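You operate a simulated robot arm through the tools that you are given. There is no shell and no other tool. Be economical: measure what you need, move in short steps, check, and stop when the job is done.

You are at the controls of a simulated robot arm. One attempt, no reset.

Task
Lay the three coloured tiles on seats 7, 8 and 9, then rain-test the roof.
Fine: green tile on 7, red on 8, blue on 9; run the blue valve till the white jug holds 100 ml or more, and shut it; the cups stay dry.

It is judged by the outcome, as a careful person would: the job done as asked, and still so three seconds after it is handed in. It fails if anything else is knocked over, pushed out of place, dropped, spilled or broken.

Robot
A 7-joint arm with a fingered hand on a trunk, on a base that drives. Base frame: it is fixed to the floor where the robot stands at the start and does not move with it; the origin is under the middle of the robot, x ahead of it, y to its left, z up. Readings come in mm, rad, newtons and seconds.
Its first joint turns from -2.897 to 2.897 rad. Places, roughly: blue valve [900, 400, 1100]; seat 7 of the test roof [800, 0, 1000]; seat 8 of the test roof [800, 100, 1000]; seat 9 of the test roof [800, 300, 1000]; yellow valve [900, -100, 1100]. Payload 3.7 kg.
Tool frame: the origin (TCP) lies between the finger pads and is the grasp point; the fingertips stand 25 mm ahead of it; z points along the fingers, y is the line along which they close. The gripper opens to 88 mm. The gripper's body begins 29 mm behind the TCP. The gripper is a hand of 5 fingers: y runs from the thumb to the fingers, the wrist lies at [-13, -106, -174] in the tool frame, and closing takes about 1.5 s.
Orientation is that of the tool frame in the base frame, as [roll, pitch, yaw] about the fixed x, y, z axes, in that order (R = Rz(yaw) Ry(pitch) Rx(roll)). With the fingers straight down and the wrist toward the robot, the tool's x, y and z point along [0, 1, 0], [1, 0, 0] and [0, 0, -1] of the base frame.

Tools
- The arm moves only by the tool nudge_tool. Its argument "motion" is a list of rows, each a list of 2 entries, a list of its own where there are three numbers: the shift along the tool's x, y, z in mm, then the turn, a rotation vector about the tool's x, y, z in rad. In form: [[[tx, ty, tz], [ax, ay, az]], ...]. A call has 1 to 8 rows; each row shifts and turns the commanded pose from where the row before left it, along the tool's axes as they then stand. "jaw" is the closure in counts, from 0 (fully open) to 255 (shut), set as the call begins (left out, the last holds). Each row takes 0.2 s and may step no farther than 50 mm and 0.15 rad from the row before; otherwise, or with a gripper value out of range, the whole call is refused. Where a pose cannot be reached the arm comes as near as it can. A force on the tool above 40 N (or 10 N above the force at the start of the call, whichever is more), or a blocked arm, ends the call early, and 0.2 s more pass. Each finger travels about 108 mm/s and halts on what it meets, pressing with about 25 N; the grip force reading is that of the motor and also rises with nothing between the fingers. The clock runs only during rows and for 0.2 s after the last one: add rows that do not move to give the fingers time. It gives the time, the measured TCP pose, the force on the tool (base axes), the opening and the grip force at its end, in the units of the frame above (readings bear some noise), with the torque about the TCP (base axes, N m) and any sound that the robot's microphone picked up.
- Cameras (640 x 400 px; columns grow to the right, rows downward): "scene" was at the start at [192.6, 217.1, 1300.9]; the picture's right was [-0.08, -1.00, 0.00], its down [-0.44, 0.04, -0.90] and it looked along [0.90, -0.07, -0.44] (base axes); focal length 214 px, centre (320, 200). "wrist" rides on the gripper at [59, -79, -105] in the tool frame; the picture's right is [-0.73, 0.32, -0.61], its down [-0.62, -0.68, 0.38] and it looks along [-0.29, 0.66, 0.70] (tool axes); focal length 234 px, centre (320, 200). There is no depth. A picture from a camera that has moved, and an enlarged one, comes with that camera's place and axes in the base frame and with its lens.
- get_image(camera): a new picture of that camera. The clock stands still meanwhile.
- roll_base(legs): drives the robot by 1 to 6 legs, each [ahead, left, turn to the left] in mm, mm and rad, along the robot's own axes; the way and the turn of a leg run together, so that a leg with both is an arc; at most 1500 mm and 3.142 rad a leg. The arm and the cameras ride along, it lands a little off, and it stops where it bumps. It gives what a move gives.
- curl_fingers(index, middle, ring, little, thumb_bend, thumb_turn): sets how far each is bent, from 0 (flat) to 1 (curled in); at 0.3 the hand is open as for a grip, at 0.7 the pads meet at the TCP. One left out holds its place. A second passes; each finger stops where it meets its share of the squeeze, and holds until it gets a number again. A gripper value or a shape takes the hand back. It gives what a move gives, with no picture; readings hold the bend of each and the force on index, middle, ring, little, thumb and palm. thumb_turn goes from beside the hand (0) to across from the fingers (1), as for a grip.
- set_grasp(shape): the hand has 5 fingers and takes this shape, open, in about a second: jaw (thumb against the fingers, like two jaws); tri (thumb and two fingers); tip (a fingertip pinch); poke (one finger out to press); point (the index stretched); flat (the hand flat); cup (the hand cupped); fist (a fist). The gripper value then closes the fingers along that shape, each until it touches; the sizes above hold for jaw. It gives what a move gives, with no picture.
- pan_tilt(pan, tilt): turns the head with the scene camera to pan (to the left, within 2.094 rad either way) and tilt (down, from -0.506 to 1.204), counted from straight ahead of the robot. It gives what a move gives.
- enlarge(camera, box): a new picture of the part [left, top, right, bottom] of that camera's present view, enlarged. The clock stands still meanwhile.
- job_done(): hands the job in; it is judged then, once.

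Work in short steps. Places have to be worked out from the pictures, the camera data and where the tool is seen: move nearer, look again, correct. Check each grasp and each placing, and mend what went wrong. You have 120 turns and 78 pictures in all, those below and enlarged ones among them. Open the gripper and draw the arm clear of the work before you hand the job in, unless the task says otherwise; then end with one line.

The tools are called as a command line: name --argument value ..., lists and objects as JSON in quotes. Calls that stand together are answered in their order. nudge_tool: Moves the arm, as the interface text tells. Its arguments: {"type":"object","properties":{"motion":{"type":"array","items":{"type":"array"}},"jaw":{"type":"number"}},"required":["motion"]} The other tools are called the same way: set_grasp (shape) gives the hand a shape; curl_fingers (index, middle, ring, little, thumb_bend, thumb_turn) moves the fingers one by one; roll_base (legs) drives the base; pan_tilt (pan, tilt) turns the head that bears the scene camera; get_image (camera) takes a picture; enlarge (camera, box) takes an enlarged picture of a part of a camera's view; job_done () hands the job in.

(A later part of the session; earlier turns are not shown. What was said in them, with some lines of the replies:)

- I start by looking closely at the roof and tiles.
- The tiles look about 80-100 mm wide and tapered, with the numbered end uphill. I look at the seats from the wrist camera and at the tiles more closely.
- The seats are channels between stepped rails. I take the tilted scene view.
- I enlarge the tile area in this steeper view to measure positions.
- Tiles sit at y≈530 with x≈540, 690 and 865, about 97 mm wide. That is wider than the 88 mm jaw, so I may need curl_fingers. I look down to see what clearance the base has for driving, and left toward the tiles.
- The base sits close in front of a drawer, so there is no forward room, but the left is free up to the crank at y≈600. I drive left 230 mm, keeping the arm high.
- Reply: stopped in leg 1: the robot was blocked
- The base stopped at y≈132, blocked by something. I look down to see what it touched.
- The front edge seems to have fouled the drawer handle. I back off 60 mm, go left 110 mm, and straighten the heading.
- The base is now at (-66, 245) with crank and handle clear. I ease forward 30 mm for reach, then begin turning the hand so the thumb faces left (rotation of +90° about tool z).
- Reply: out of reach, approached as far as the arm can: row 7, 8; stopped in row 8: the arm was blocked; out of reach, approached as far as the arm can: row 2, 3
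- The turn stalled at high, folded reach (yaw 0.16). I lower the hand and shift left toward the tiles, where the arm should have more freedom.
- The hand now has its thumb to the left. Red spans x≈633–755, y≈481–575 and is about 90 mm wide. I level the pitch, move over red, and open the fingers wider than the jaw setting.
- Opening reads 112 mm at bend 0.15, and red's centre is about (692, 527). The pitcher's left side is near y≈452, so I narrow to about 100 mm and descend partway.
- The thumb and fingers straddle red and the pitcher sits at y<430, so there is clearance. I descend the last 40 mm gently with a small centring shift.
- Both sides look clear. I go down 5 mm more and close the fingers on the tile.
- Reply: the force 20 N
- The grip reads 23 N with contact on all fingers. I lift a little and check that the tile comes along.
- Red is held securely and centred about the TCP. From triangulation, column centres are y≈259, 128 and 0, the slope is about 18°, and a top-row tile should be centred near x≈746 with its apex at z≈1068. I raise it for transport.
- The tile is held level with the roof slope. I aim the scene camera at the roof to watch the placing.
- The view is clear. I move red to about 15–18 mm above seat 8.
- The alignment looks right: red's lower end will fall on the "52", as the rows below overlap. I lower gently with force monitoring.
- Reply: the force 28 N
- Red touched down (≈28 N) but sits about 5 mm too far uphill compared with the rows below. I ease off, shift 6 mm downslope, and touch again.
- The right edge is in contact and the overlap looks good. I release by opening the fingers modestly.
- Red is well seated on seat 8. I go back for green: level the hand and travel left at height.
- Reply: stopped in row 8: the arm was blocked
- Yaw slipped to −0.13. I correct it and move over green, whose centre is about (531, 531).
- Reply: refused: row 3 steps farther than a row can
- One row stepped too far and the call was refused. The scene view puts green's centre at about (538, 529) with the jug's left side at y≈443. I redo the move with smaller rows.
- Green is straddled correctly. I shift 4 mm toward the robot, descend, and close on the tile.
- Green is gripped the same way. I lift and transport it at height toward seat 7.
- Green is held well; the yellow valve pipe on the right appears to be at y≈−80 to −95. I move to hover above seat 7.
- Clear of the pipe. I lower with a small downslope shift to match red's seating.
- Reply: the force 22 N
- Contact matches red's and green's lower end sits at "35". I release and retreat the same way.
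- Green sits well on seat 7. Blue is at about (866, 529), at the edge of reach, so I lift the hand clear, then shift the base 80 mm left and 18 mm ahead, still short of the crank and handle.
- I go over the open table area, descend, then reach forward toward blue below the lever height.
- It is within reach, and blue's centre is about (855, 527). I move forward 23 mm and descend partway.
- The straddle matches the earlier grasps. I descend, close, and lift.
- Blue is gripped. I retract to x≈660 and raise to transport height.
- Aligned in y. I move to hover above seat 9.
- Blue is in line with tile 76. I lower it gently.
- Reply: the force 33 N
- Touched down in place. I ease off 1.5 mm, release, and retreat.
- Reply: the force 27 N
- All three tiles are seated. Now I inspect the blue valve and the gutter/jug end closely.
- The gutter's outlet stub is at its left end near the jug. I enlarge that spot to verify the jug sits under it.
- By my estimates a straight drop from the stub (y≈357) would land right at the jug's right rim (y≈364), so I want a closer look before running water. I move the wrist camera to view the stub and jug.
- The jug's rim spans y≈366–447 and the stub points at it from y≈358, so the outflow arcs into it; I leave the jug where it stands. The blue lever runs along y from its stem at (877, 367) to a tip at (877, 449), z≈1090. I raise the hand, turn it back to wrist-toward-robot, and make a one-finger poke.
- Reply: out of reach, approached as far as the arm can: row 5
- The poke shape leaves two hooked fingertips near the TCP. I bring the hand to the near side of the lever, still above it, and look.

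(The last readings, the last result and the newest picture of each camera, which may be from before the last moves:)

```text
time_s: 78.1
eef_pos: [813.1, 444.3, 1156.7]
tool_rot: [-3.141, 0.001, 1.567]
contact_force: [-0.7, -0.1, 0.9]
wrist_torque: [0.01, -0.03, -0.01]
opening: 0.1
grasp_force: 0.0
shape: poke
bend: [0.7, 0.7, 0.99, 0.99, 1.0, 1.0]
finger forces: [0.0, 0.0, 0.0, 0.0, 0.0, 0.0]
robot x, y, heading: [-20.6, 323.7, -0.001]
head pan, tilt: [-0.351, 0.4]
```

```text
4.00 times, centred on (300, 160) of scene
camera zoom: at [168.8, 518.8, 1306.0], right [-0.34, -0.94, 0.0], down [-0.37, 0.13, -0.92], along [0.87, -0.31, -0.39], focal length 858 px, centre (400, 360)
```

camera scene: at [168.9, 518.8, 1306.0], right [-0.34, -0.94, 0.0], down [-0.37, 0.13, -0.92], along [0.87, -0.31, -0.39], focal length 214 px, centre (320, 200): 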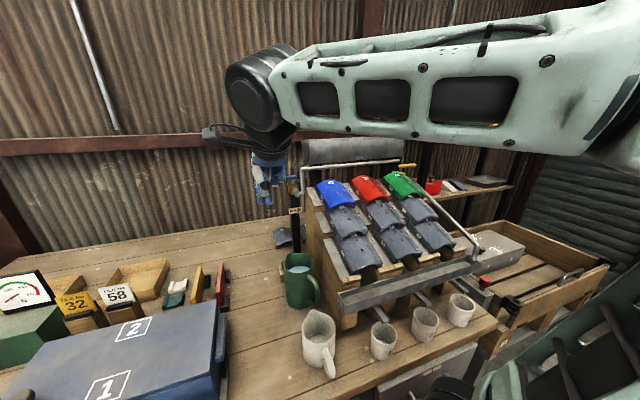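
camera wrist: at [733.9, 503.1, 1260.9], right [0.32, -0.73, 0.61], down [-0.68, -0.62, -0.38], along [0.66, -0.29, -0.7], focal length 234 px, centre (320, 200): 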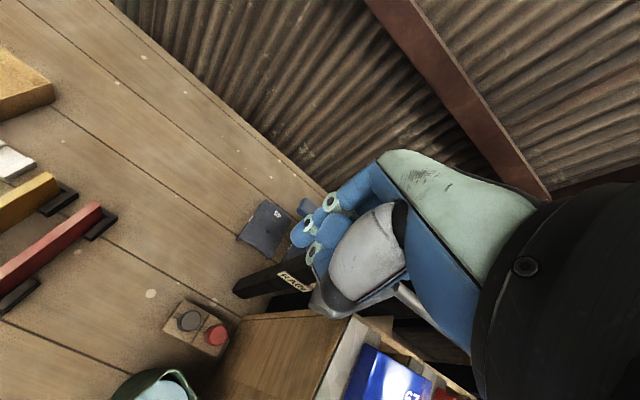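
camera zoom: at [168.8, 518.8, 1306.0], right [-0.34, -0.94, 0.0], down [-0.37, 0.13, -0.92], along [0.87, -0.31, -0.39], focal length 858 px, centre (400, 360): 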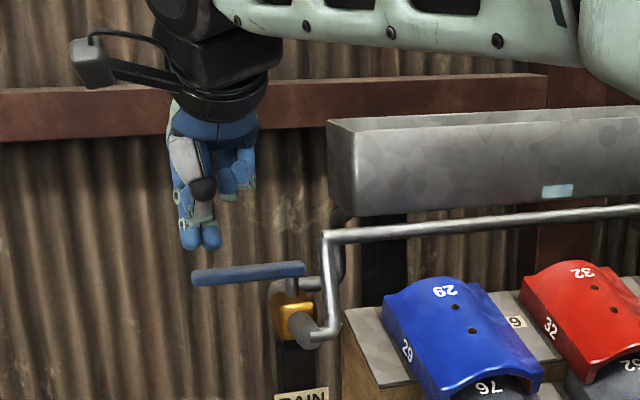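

Fingertips are about 25 mm below the TCP. I go down on the near side with the tips overlapping the lever height, then push away gently to test that direction.

nudge_tool --motion '[[[-12, 5, 0], [0, 0, 0]], [[0, 0, 30], [0, 0, 0]], [[0, 0, 23], [0, 0, 0]], [[0, 15, 0], [0, 0, 0]], [[0, 15, 0], [0, 0, 0]], [[0, 10, 0], [0, 0, 0]], [[0, 0, 0], [0, 0, 0]]]'

nudge_tool --motion '[[[0, 6, 0], [0, 0, 0]], [[0, 6, 0], [0, 0, 0]], [[0, 6, 0], [0, 0, 0]], [[0, 0, 0], [0, 0, 0]]]'

enlarge --camera "scene" --box '[240, 110, 360, 210]'

```text
time_s: 79.7
eef_pos: [856.2, 433.5, 1105.0]
tool_rot: [3.14, 0.001, 1.566]
contact_force: [-7.3, 1.1, 5.5]
wrist_torque: [-0.05, 0.0, -0.03]
opening: 0.0
grasp_force: 0.0
shape: poke
bend: [0.7, 0.7, 0.99, 0.99, 1.0, 1.0]
finger forces: [0.9, 7.2, 0.0, 0.0, 0.0, 0.1]
robot x, y, heading: [-19.7, 326.7, 0.006]
head pan, tilt: [-0.351, 0.4]
```

```text
time_s: 80.5
eef_pos: [866.6, 434.6, 1109.3]
tool_rot: [3.14, 0.0, 1.571]
contact_force: [-28.9, -2.7, 16.2]
wrist_torque: [-0.09, 0.35, 0.11]
opening: 0.0
grasp_force: 0.2
shape: poke
bend: [0.7, 0.7, 0.99, 0.99, 1.0, 1.0]
finger forces: [26.6, 9.8, 0.0, 0.1, 0.0, 0.0]
robot x, y, heading: [-19.8, 324.8, 0.005]
head pan, tilt: [-0.351, 0.4]
stopped in row 3: the force on the tool passed its limit (the readings are from after the stop); the commanded pose is now the measured one
```

```text
4.00 times, centred on (300, 160) of scene
camera zoom: at [166.3, 518.5, 1306.3], right [-0.34, -0.94, 0.0], down [-0.36, 0.13, -0.92], along [0.87, -0.31, -0.39], focal length 858 px, centre (400, 360)
```

zoom: 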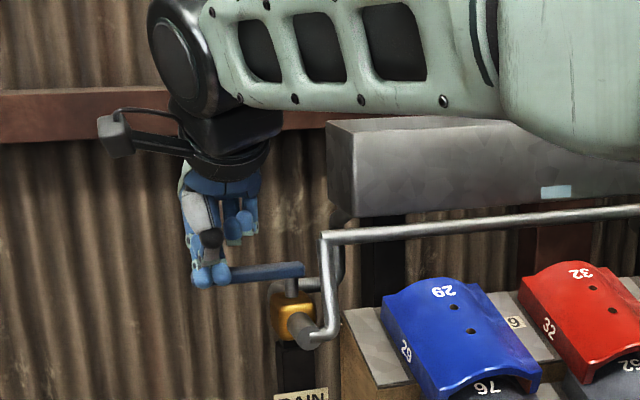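

The lever is against its stop that way (33 N), so it opens toward the robot. I back off, step over to the far side of the lever, and lower there.

nudge_tool --motion '[[[0, -14, 0], [0, 0, 0]], [[0, 0, -35], [0, 0, 0]], [[0, 30, 0], [0, 0, 0]], [[0, 25, 0], [0, 0, 0]], [[0, 0, 20], [0, 0, 0]], [[0, 0, 18], [0, 0, 0]], [[0, 0, 0], [0, 0, 0]]]'

enlarge --camera "scene" --box '[240, 110, 360, 210]'

```text
time_s: 82.1
eef_pos: [911.0, 432.6, 1102.4]
tool_rot: [-3.14, 0.001, 1.571]
contact_force: [0.1, -0.8, -0.6]
wrist_torque: [0.01, 0.02, 0.0]
opening: 0.0
grasp_force: 0.1
shape: poke
bend: [0.7, 0.7, 0.99, 0.99, 1.0, 1.0]
finger forces: [0.0, 0.0, 0.0, 0.1, 0.1, 0.1]
robot x, y, heading: [-18.1, 325.6, 0.005]
head pan, tilt: [-0.351, 0.4]
```

```text
4.00 times, centred on (300, 160) of scene
camera zoom: at [168.5, 518.8, 1306.0], right [-0.34, -0.94, 0.0], down [-0.37, 0.13, -0.92], along [0.87, -0.31, -0.39], focal length 858 px, centre (400, 360)
```

zoom: 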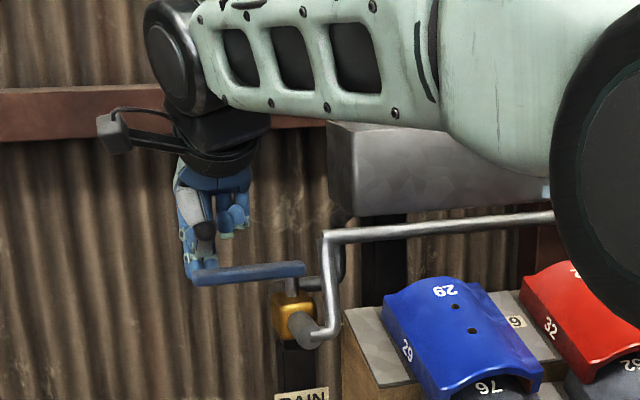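

The fingertips are behind the lever near its end. I shift 10 mm inward and pull toward the robot in small arc steps to about 45°.

nudge_tool --motion '[[[-10, 0, 0], [0, 0, 0]], [[0, -15, 0], [0, 0, 0]], [[0, -12, 0], [0, 0, 0]], [[0, -10, 0], [0, 0, 0]], [[-1, -10, 0], [0, 0, 0]], [[-2, -8, 0], [0, 0, 0]], [[0, 0, 0], [0, 0, 0]]]'

get_image --camera "scene"

```text
time_s: 83.7
eef_pos: [856.2, 420.2, 1101.6]
tool_rot: [-3.139, -0.001, 1.57]
contact_force: [1.0, 0.0, -0.7]
wrist_torque: [0.0, 0.0, -0.02]
opening: 0.1
grasp_force: 0.0
shape: poke
bend: [0.7, 0.7, 0.99, 0.99, 1.0, 1.0]
finger forces: [0.0, 1.0, 0.0, 0.0, 0.1, 0.0]
robot x, y, heading: [-19.6, 327.3, 0.001]
head pan, tilt: [-0.351, 0.4]
```

```text
15 pictures are left
camera scene: at [168.6, 518.8, 1306.0], right [-0.34, -0.94, 0.0], down [-0.37, 0.13, -0.92], along [0.87, -0.31, -0.39], focal length 214 px, centre (320, 200)
```

scene: 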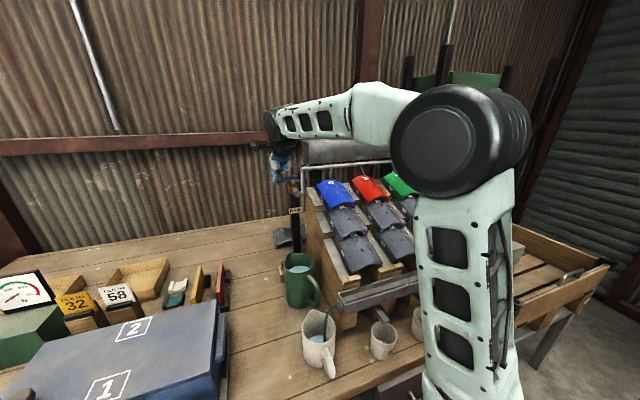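

Water already shows in the white jug. I check the level (the clock stands still while I look).

enlarge --camera "scene" --box '[290, 285, 410, 390]'

enlarge --camera "scene" --box '[250, 120, 340, 210]'

```text
3.81 times, centred on (350, 338) of scene
camera zoom: at [168.6, 518.8, 1306.0], right [-0.34, -0.94, 0.0], down [-0.37, 0.13, -0.92], along [0.87, -0.31, -0.39], focal length 817 px, centre (206, -324)
```

zoom: 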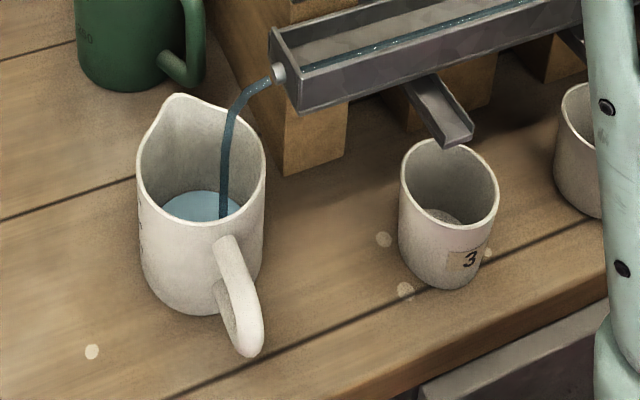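

```text
4.44 times, centred on (295, 165) of scene
camera zoom: at [168.6, 518.8, 1306.0], right [-0.34, -0.94, 0.0], down [-0.37, 0.13, -0.92], along [0.87, -0.31, -0.39], focal length 953 px, centre (431, 356)
```

zoom: 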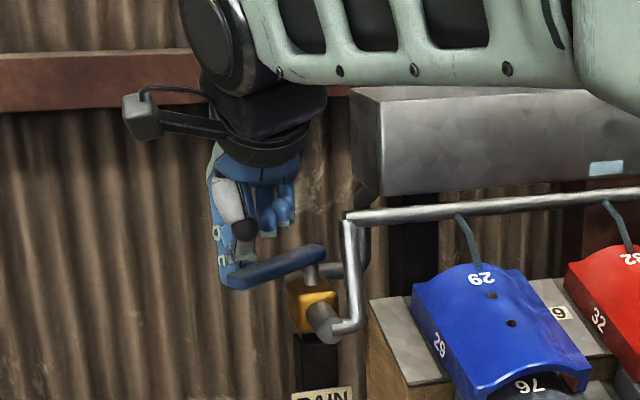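

The stream lands in the jug and the cup looks dry; the level is still only a few millimetres. I let it run about 1.4 s at this partial opening and look again.

nudge_tool --motion '[[[0, 0, 0], [0, 0, 0]], [[0, 0, 0], [0, 0, 0]], [[0, 0, 0], [0, 0, 0]], [[0, 0, 0], [0, 0, 0]], [[0, 0, 0], [0, 0, 0]], [[0, 0, 0], [0, 0, 0]]]'

enlarge --camera "scene" --box '[290, 285, 410, 390]'

```text
time_s: 85.1
eef_pos: [856.4, 421.5, 1102.5]
tool_rot: [-3.139, 0.001, 1.571]
contact_force: [-1.1, 0.2, -0.1]
wrist_torque: [-0.02, 0.01, 0.0]
opening: 0.0
grasp_force: 0.1
shape: poke
bend: [0.7, 0.7, 0.99, 0.99, 1.0, 1.0]
finger forces: [0.1, 0.2, 0.0, 0.0, 0.0, 0.0]
robot x, y, heading: [-17.1, 324.8, 0.003]
head pan, tilt: [-0.351, 0.4]
```

```text
3.81 times, centred on (350, 338) of scene
camera zoom: at [168.5, 518.8, 1306.0], right [-0.34, -0.94, 0.0], down [-0.37, 0.13, -0.92], along [0.87, -0.31, -0.39], focal length 817 px, centre (206, -324)
```

zoom: 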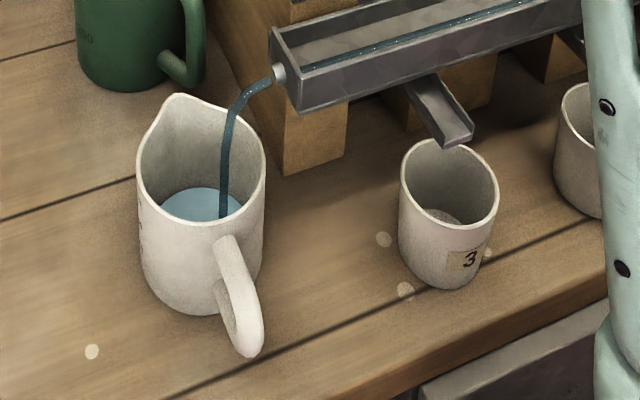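

Flow is roughly 5 ml/s and steady. I keep this safe opening and wait about 9 s, then look.

nudge_tool --motion '[[[0, 0, 0], [0, 0, 0]], [[0, 0, 0], [0, 0, 0]], [[0, 0, 0], [0, 0, 0]], [[0, 0, 0], [0, 0, 0]], [[0, 0, 0], [0, 0, 0]], [[0, 0, 0], [0, 0, 0]], [[0, 0, 0], [0, 0, 0]], [[0, 0, 0], [0, 0, 0]]]'

nudge_tool --motion '[[[0, 0, 0], [0, 0, 0]], [[0, 0, 0], [0, 0, 0]], [[0, 0, 0], [0, 0, 0]], [[0, 0, 0], [0, 0, 0]], [[0, 0, 0], [0, 0, 0]], [[0, 0, 0], [0, 0, 0]], [[0, 0, 0], [0, 0, 0]], [[0, 0, 0], [0, 0, 0]]]'

nudge_tool --motion '[[[0, 0, 0], [0, 0, 0]], [[0, 0, 0], [0, 0, 0]], [[0, 0, 0], [0, 0, 0]], [[0, 0, 0], [0, 0, 0]], [[0, 0, 0], [0, 0, 0]], [[0, 0, 0], [0, 0, 0]], [[0, 0, 0], [0, 0, 0]], [[0, 0, 0], [0, 0, 0]]]'

nudge_tool --motion '[[[0, 0, 0], [0, 0, 0]], [[0, 0, 0], [0, 0, 0]], [[0, 0, 0], [0, 0, 0]], [[0, 0, 0], [0, 0, 0]], [[0, 0, 0], [0, 0, 0]], [[0, 0, 0], [0, 0, 0]], [[0, 0, 0], [0, 0, 0]], [[0, 0, 0], [0, 0, 0]]]'

nudge_tool --motion '[[[0, 0, 0], [0, 0, 0]], [[0, 0, 0], [0, 0, 0]], [[0, 0, 0], [0, 0, 0]], [[0, 0, 0], [0, 0, 0]], [[0, 0, 0], [0, 0, 0]], [[0, 0, 0], [0, 0, 0]], [[0, 0, 0], [0, 0, 0]], [[0, 0, 0], [0, 0, 0]]]'

enlarge --camera "scene" --box '[290, 285, 410, 390]'

```text
time_s: 86.9
eef_pos: [855.9, 421.5, 1102.1]
tool_rot: [-3.14, 0.0, 1.571]
contact_force: [0.8, -0.3, 0.0]
wrist_torque: [0.02, -0.01, 0.01]
opening: 0.0
grasp_force: 0.0
shape: poke
bend: [0.7, 0.7, 0.99, 0.99, 1.0, 1.0]
finger forces: [0.1, 0.1, 0.0, 0.1, 0.0, 0.0]
robot x, y, heading: [-20.1, 326.9, 0.004]
head pan, tilt: [-0.351, 0.4]
```

```text
time_s: 88.7
eef_pos: [856.5, 421.4, 1102.2]
tool_rot: [-3.14, 0.0, 1.571]
contact_force: [0.6, 0.2, 0.8]
wrist_torque: [-0.04, 0.02, 0.01]
opening: 0.2
grasp_force: 0.0
shape: poke
bend: [0.7, 0.7, 0.99, 0.99, 1.0, 1.0]
finger forces: [0.1, 0.1, 0.0, 0.0, 0.1, 0.1]
robot x, y, heading: [-18.7, 325.3, 0.002]
head pan, tilt: [-0.351, 0.4]
```

```text
time_s: 90.5
eef_pos: [855.7, 420.1, 1102.7]
tool_rot: [-3.139, 0.001, 1.571]
contact_force: [-0.3, -0.3, -0.4]
wrist_torque: [-0.01, -0.02, 0.02]
opening: 0.0
grasp_force: 0.2
shape: poke
bend: [0.7, 0.7, 0.99, 0.99, 1.0, 1.0]
finger forces: [0.1, 0.0, 0.1, 0.0, 0.0, 0.0]
robot x, y, heading: [-17.0, 324.0, 0.005]
head pan, tilt: [-0.351, 0.4]
```

```text
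time_s: 92.3
eef_pos: [856.5, 420.7, 1101.6]
tool_rot: [-3.14, 0.001, 1.571]
contact_force: [0.8, 0.4, 0.6]
wrist_torque: [-0.01, -0.02, 0.01]
opening: 0.0
grasp_force: 0.1
shape: poke
bend: [0.7, 0.7, 0.99, 0.99, 1.0, 1.0]
finger forces: [0.1, 0.0, 0.0, 0.0, 0.0, 0.0]
robot x, y, heading: [-23.1, 327.2, -0.001]
head pan, tilt: [-0.351, 0.4]
```

```text
time_s: 94.1
eef_pos: [856.5, 420.5, 1103.0]
tool_rot: [-3.139, 0.001, 1.57]
contact_force: [-1.3, -0.5, -0.1]
wrist_torque: [0.02, 0.01, 0.0]
opening: 0.0
grasp_force: 0.1
shape: poke
bend: [0.7, 0.7, 0.99, 0.99, 1.0, 1.0]
finger forces: [0.0, 0.0, 0.0, 0.1, 0.0, 0.1]
robot x, y, heading: [-21.5, 320.6, 0.006]
head pan, tilt: [-0.351, 0.4]
```

```text
3.81 times, centred on (350, 338) of scene
camera zoom: at [168.5, 518.8, 1306.0], right [-0.34, -0.94, 0.0], down [-0.37, 0.13, -0.92], along [0.87, -0.31, -0.39], focal length 817 px, centre (206, -324)
```

zoom: 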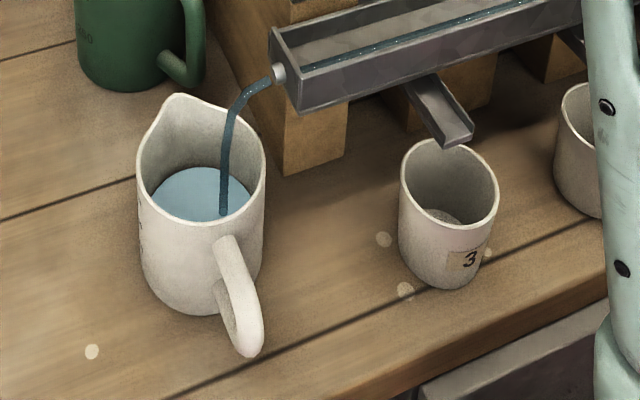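

The surface has risen about 16–18 mm in total, an estimated 65–70 ml at ~6 ml/s. I run about 11 s more for a clear margin above 100 ml; the jug has ample room.

nudge_tool --motion '[[[0, 0, 0], [0, 0, 0]], [[0, 0, 0], [0, 0, 0]], [[0, 0, 0], [0, 0, 0]], [[0, 0, 0], [0, 0, 0]], [[0, 0, 0], [0, 0, 0]], [[0, 0, 0], [0, 0, 0]], [[0, 0, 0], [0, 0, 0]], [[0, 0, 0], [0, 0, 0]]]'

nudge_tool --motion '[[[0, 0, 0], [0, 0, 0]], [[0, 0, 0], [0, 0, 0]], [[0, 0, 0], [0, 0, 0]], [[0, 0, 0], [0, 0, 0]], [[0, 0, 0], [0, 0, 0]], [[0, 0, 0], [0, 0, 0]], [[0, 0, 0], [0, 0, 0]], [[0, 0, 0], [0, 0, 0]]]'

nudge_tool --motion '[[[0, 0, 0], [0, 0, 0]], [[0, 0, 0], [0, 0, 0]], [[0, 0, 0], [0, 0, 0]], [[0, 0, 0], [0, 0, 0]], [[0, 0, 0], [0, 0, 0]], [[0, 0, 0], [0, 0, 0]], [[0, 0, 0], [0, 0, 0]], [[0, 0, 0], [0, 0, 0]]]'

nudge_tool --motion '[[[0, 0, 0], [0, 0, 0]], [[0, 0, 0], [0, 0, 0]], [[0, 0, 0], [0, 0, 0]], [[0, 0, 0], [0, 0, 0]], [[0, 0, 0], [0, 0, 0]], [[0, 0, 0], [0, 0, 0]], [[0, 0, 0], [0, 0, 0]], [[0, 0, 0], [0, 0, 0]]]'

nudge_tool --motion '[[[0, 0, 0], [0, 0, 0]], [[0, 0, 0], [0, 0, 0]], [[0, 0, 0], [0, 0, 0]], [[0, 0, 0], [0, 0, 0]], [[0, 0, 0], [0, 0, 0]], [[0, 0, 0], [0, 0, 0]], [[0, 0, 0], [0, 0, 0]], [[0, 0, 0], [0, 0, 0]]]'

nudge_tool --motion '[[[0, 0, 0], [0, 0, 0]], [[0, 0, 0], [0, 0, 0]], [[0, 0, 0], [0, 0, 0]], [[0, 0, 0], [0, 0, 0]], [[0, 0, 0], [0, 0, 0]], [[0, 0, 0], [0, 0, 0]], [[0, 0, 0], [0, 0, 0]], [[0, 0, 0], [0, 0, 0]]]'

enlarge --camera "scene" --box '[290, 285, 410, 390]'

```text
time_s: 95.9
eef_pos: [856.8, 420.8, 1102.6]
tool_rot: [-3.139, 0.0, 1.571]
contact_force: [-0.6, 0.5, -0.3]
wrist_torque: [0.04, -0.01, 0.01]
opening: 0.1
grasp_force: 0.1
shape: poke
bend: [0.7, 0.7, 0.99, 0.99, 1.0, 1.0]
finger forces: [0.1, 0.1, 0.1, 0.0, 0.0, 0.1]
robot x, y, heading: [-16.4, 325.5, 0.003]
head pan, tilt: [-0.351, 0.4]
```

```text
time_s: 97.7
eef_pos: [856.4, 421.1, 1102.3]
tool_rot: [-3.14, 0.001, 1.571]
contact_force: [0.0, 0.1, -0.1]
wrist_torque: [0.0, 0.0, 0.0]
opening: 0.0
grasp_force: 0.1
shape: poke
bend: [0.7, 0.7, 0.99, 0.99, 1.0, 1.0]
finger forces: [0.0, 0.1, 0.0, 0.0, 0.0, 0.0]
robot x, y, heading: [-18.0, 325.1, 0.005]
head pan, tilt: [-0.351, 0.4]
```

```text
time_s: 99.5
eef_pos: [855.1, 421.0, 1101.7]
tool_rot: [-3.139, 0.0, 1.57]
contact_force: [0.6, -0.3, 0.4]
wrist_torque: [0.01, 0.03, -0.01]
opening: 0.1
grasp_force: 0.0
shape: poke
bend: [0.7, 0.7, 0.99, 0.99, 1.0, 1.0]
finger forces: [0.1, 0.0, 0.0, 0.0, 0.1, 0.1]
robot x, y, heading: [-22.4, 324.4, 0.001]
head pan, tilt: [-0.351, 0.4]
```

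```text
time_s: 101.3
eef_pos: [856.2, 421.1, 1103.4]
tool_rot: [-3.138, 0.0, 1.571]
contact_force: [0.3, -0.5, -0.4]
wrist_torque: [0.01, 0.02, -0.01]
opening: 0.0
grasp_force: 0.0
shape: poke
bend: [0.7, 0.7, 0.99, 0.99, 1.0, 1.0]
finger forces: [0.1, 0.0, 0.0, 0.0, 0.0, 0.0]
robot x, y, heading: [-17.4, 323.8, 0.0]
head pan, tilt: [-0.351, 0.4]
```

```text
time_s: 103.1
eef_pos: [856.3, 420.6, 1102.4]
tool_rot: [-3.14, 0.0, 1.571]
contact_force: [0.4, 0.6, 0.3]
wrist_torque: [-0.02, -0.01, 0.0]
opening: 0.0
grasp_force: 0.0
shape: poke
bend: [0.7, 0.7, 0.99, 0.99, 1.0, 1.0]
finger forces: [0.0, 0.0, 0.0, 0.0, 0.1, 0.0]
robot x, y, heading: [-17.1, 320.9, 0.002]
head pan, tilt: [-0.351, 0.4]
```

```text
time_s: 104.9
eef_pos: [855.6, 421.2, 1103.7]
tool_rot: [-3.14, 0.0, 1.571]
contact_force: [-0.1, 0.3, -0.3]
wrist_torque: [0.01, 0.01, 0.0]
opening: 0.1
grasp_force: 0.1
shape: poke
bend: [0.7, 0.7, 0.99, 0.99, 1.0, 1.0]
finger forces: [0.0, 0.1, 0.0, 0.0, 0.1, 0.0]
robot x, y, heading: [-14.9, 324.1, 0.0]
head pan, tilt: [-0.351, 0.4]
```

```text
3.81 times, centred on (350, 338) of scene
camera zoom: at [168.5, 518.8, 1306.0], right [-0.34, -0.94, 0.0], down [-0.37, 0.13, -0.92], along [0.87, -0.31, -0.39], focal length 817 px, centre (206, -324)
```

zoom: 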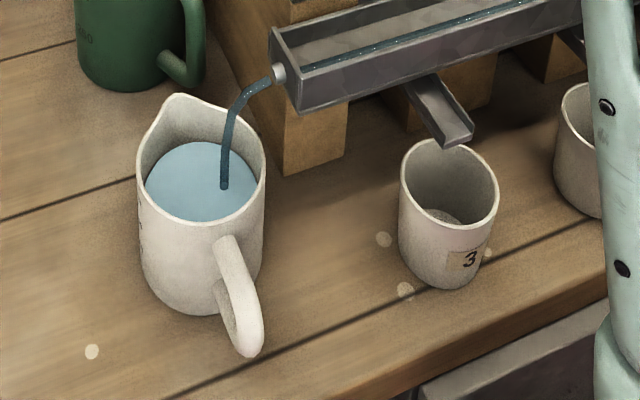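

I estimate about 130 ml now. I step back over the lever to its near side and push it shut.

nudge_tool --motion '[[[0, 4, -20], [0, 0, 0]], [[0, 0, -20], [0, 0, 0]], [[6, -26, 0], [0, 0, 0]], [[6, -27, 0], [0, 0, 0]], [[0, 0, 40], [0, 0, 0]], [[0, 18, 0], [0, 0, 0]], [[0, 16, 0], [0, 0, 0]], [[0, 12, 0], [0, 0, 0]]]'

nudge_tool --motion '[[[0, 5, 0], [0, 0, 0]], [[0, 3, 0], [0, 0, 0]], [[0, 0, 0], [0, 0, 0]]]'

enlarge --camera "scene" --box '[240, 120, 420, 260]'

```text
time_s: 106.5
eef_pos: [838.9, 438.9, 1108.6]
tool_rot: [3.129, -0.007, 1.575]
contact_force: [-3.0, 6.2, 14.8]
wrist_torque: [-0.02, -0.03, 0.0]
opening: 0.0
grasp_force: 0.0
shape: poke
bend: [0.7, 0.7, 0.99, 0.99, 1.0, 1.0]
finger forces: [3.6, 14.6, 0.1, 0.0, 0.1, 0.1]
robot x, y, heading: [-19.3, 328.5, 0.006]
head pan, tilt: [-0.351, 0.4]
stopped in row 8: the force on the tool passed its limit (the readings are from after the stop); the commanded pose is now the measured one
```

```text
time_s: 107.3
eef_pos: [846.5, 439.3, 1108.2]
tool_rot: [3.132, -0.008, 1.576]
contact_force: [-8.7, 24.2, 20.4]
wrist_torque: [0.21, 0.08, 0.12]
opening: 0.0
grasp_force: 0.0
shape: poke
bend: [0.7, 0.7, 0.99, 0.99, 1.0, 1.0]
finger forces: [20.3, 15.7, 0.1, 0.1, 0.0, 0.0]
robot x, y, heading: [-18.5, 330.9, 0.003]
head pan, tilt: [-0.351, 0.4]
```

```text
2.86 times, centred on (330, 190) of scene
camera zoom: at [167.1, 520.2, 1306.0], right [-0.34, -0.94, 0.0], down [-0.37, 0.13, -0.92], along [0.87, -0.31, -0.39], focal length 613 px, centre (291, 229)
```

zoom: 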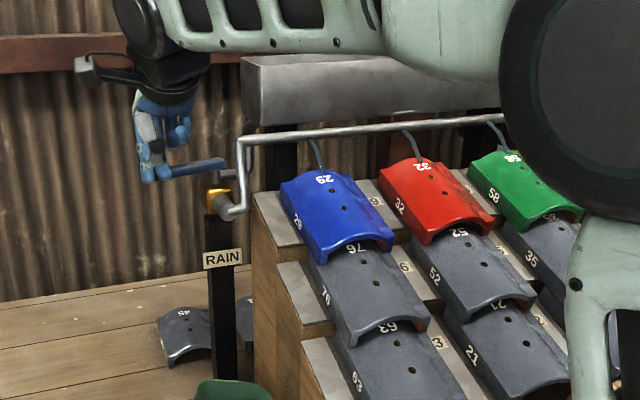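

The fingertip caught the lever's end instead of its face. I back off, shift 24 mm toward the stem, and push again.

nudge_tool --motion '[[[3, -20, 0], [0, 0, 0]], [[0, -17, 0], [0, 0, 0]], [[-15, 0, 3], [0, 0, 0]], [[-14, 0, 3], [0, 0, 0]], [[0, 14, 0], [0, 0, 0]], [[0, 12, 0], [0, 0, 0]], [[0, 8, 0], [0, 0, 0]], [[0, 6, 0], [0, 0, 0]]]'

enlarge --camera "scene" --box '[240, 120, 360, 210]'

```text
time_s: 109.1
eef_pos: [850.7, 412.1, 1101.0]
tool_rot: [3.133, -0.005, 1.573]
contact_force: [-7.4, 0.9, 4.4]
wrist_torque: [-0.01, -0.02, -0.04]
opening: 0.0
grasp_force: 0.2
shape: poke
bend: [0.7, 0.7, 0.99, 0.99, 1.0, 1.0]
finger forces: [0.0, 7.4, 0.1, 0.0, 0.0, 0.0]
robot x, y, heading: [-17.5, 326.3, 0.0]
head pan, tilt: [-0.351, 0.4]
```

```text
4.44 times, centred on (300, 165) of scene
camera zoom: at [167.9, 519.1, 1306.1], right [-0.34, -0.94, 0.0], down [-0.37, 0.13, -0.92], along [0.87, -0.31, -0.39], focal length 953 px, centre (409, 356)
```

zoom: 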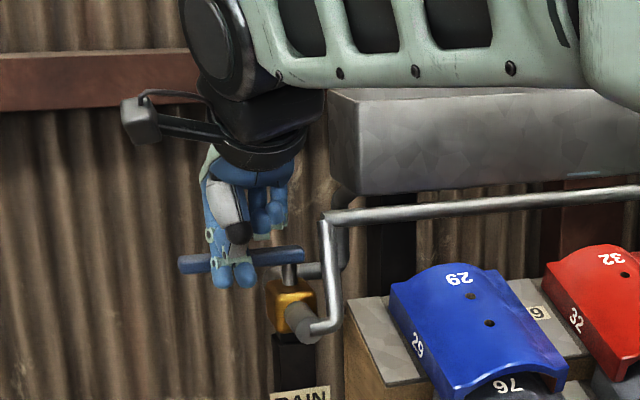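

The lever is nearly back along its closed line and the rain streams have stopped. I press a bit more to be sure it rests on its stop.

nudge_tool --motion '[[[0, 4, 0], [0, 0, 0]], [[0, 4, 0], [0, 0, 0]], [[0, 3, 0], [0, 0, 0]], [[0, 0, 0], [0, 0, 0]]]'

nudge_tool --motion '[[[0, -15, 0], [0, 0, 0]], [[0, -10, -10], [0, 0, 0]], [[0, -10, -40], [0, 0, 0]], [[10, -45, 0], [0, 0, 0]], [[10, -45, 0], [0, 0, 0]], [[10, -45, 0], [0, 0, 0]], [[0, -30, 0], [0, 0, 0]], [[0, 0, 0], [0, 0, 0]]]'

get_image --camera "scene"

enlarge --camera "scene" --box '[240, 120, 360, 210]'

enlarge --camera "scene" --box '[290, 285, 410, 390]'

```text
time_s: 110.1
eef_pos: [862.2, 412.3, 1102.5]
tool_rot: [3.133, -0.007, 1.575]
contact_force: [-19.8, 2.0, 12.4]
wrist_torque: [-0.04, 0.04, -0.03]
opening: 0.1
grasp_force: 0.1
shape: poke
bend: [0.7, 0.7, 0.99, 0.99, 1.0, 1.0]
finger forces: [8.5, 15.1, 0.0, 0.1, 0.0, 0.1]
robot x, y, heading: [-19.6, 327.0, 0.002]
head pan, tilt: [-0.351, 0.4]
```

```text
time_s: 111.9
eef_pos: [660.2, 440.5, 1149.0]
tool_rot: [3.136, -0.005, 1.574]
contact_force: [0.4, -0.6, -0.6]
wrist_torque: [-0.01, -0.01, -0.01]
opening: 0.3
grasp_force: 0.1
shape: poke
bend: [0.7, 0.7, 0.99, 0.99, 1.0, 1.0]
finger forces: [0.0, 0.0, 0.0, 0.0, 0.0, 0.1]
robot x, y, heading: [-24.0, 324.1, 0.004]
head pan, tilt: [-0.351, 0.4]
```

```text
7 pictures are left
camera scene: at [168.4, 519.0, 1306.0], right [-0.34, -0.94, 0.0], down [-0.37, 0.13, -0.92], along [0.87, -0.31, -0.39], focal length 214 px, centre (320, 200)
```

scene: 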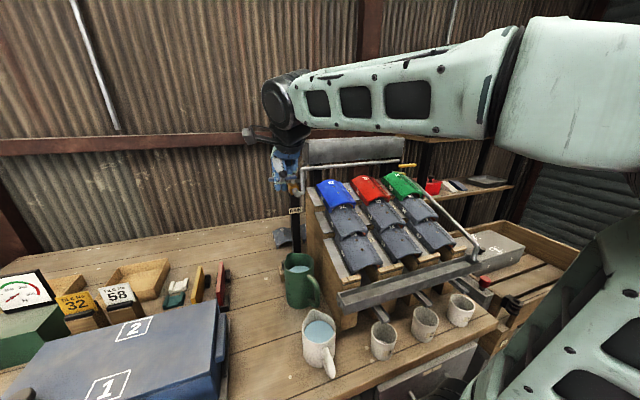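

```text
4.44 times, centred on (300, 165) of scene
camera zoom: at [168.4, 519.0, 1306.0], right [-0.34, -0.94, 0.0], down [-0.37, 0.13, -0.92], along [0.87, -0.31, -0.39], focal length 953 px, centre (409, 356)
```

zoom: 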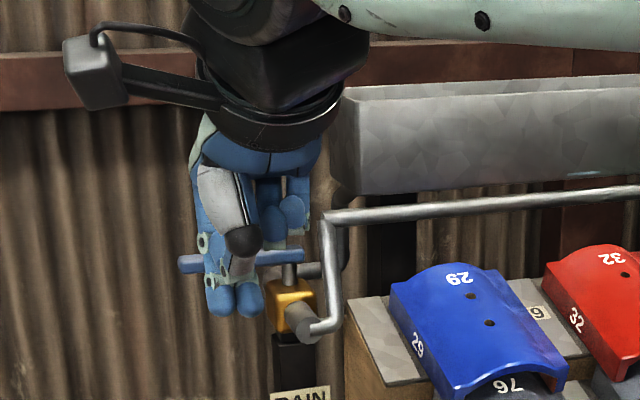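

```text
3.81 times, centred on (350, 338) of scene
camera zoom: at [168.4, 519.0, 1306.0], right [-0.34, -0.94, 0.0], down [-0.37, 0.13, -0.92], along [0.87, -0.31, -0.39], focal length 817 px, centre (206, -324)
```

zoom: 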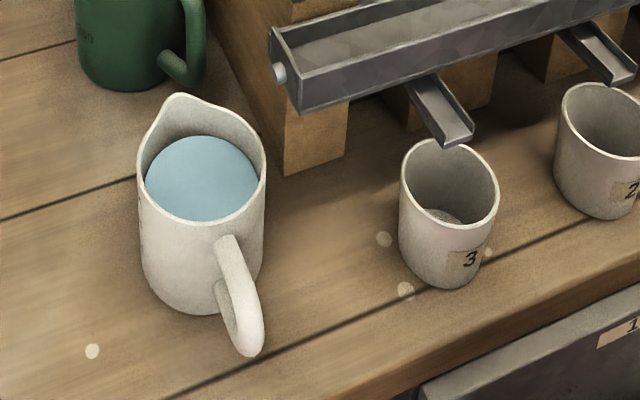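

The flow has stopped, the lever is on its closed stop, and the jug holds well over 100 ml without overflowing. I open the hand, draw it back further, and check the roof and cups once more.

set_grasp --shape "jaw"

nudge_tool --motion '[[[20, -30, -20], [0, 0, 0]], [[20, -30, -20], [0, 0, 0]], [[0, 0, -20], [0, 0, 0]], [[0, 0, 0], [0, 0, 0]]]'

enlarge --camera "scene" --box '[360, 270, 490, 370]'

enlarge --camera "scene" --box '[230, 120, 450, 260]'

```text
time_s: 112.8
eef_pos: [661.0, 441.2, 1149.6]
tool_rot: [3.135, -0.005, 1.573]
contact_force: [-0.6, -0.2, -0.1]
wrist_torque: [0.0, -0.02, 0.02]
opening: 88.0
grasp_force: 0.0
shape: jaw
bend: [0.3, 0.3, 0.3, 0.3, 0.3, 0.98]
finger forces: [0.0, 0.0, 0.0, 0.0, 0.0, 0.0]
robot x, y, heading: [-18.1, 325.3, 0.001]
head pan, tilt: [-0.351, 0.4]
```

```text
time_s: 113.8
eef_pos: [600.7, 480.4, 1209.2]
tool_rot: [3.134, -0.007, 1.573]
contact_force: [-0.1, 1.6, 0.0]
wrist_torque: [0.02, 0.0, 0.0]
opening: 88.1
grasp_force: 0.0
shape: jaw
bend: [0.3, 0.3, 0.3, 0.3, 0.3, 0.98]
finger forces: [0.0, 0.0, 0.1, 0.0, 0.0, 0.0]
robot x, y, heading: [-21.4, 323.6, 0.003]
head pan, tilt: [-0.351, 0.4]
```

```text
4.00 times, centred on (425, 320) of scene
camera zoom: at [168.3, 519.0, 1306.0], right [-0.34, -0.94, 0.0], down [-0.37, 0.13, -0.92], along [0.87, -0.31, -0.39], focal length 858 px, centre (-100, -280)
```

zoom: 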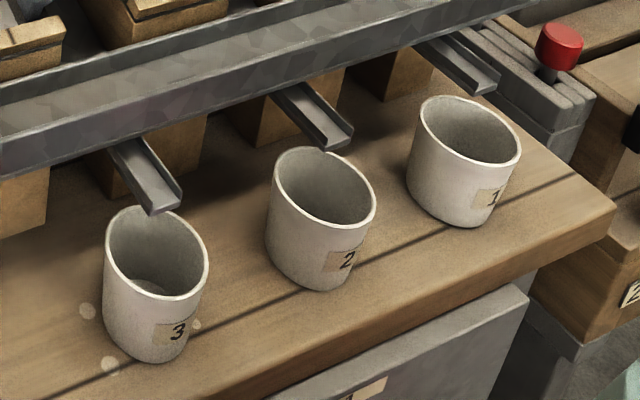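

```text
2.86 times, centred on (340, 190) of scene
camera zoom: at [168.3, 519.0, 1306.0], right [-0.34, -0.94, 0.0], down [-0.37, 0.13, -0.92], along [0.87, -0.31, -0.39], focal length 613 px, centre (263, 229)
```

zoom: 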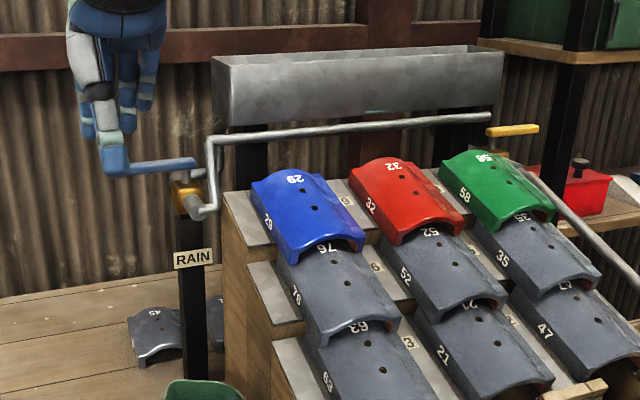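

The tiles are seated, the cups are dry, the valve is shut, and the hand is open and clear. I hand the job in.

job_done

```text
The job is handed in.
```

The green tile is on seat 7, red on 8 and blue on 9; the blue valve was run and is shut again, the white jug holds well over 100 ml (estimated from the water level), and the three cups look dry.
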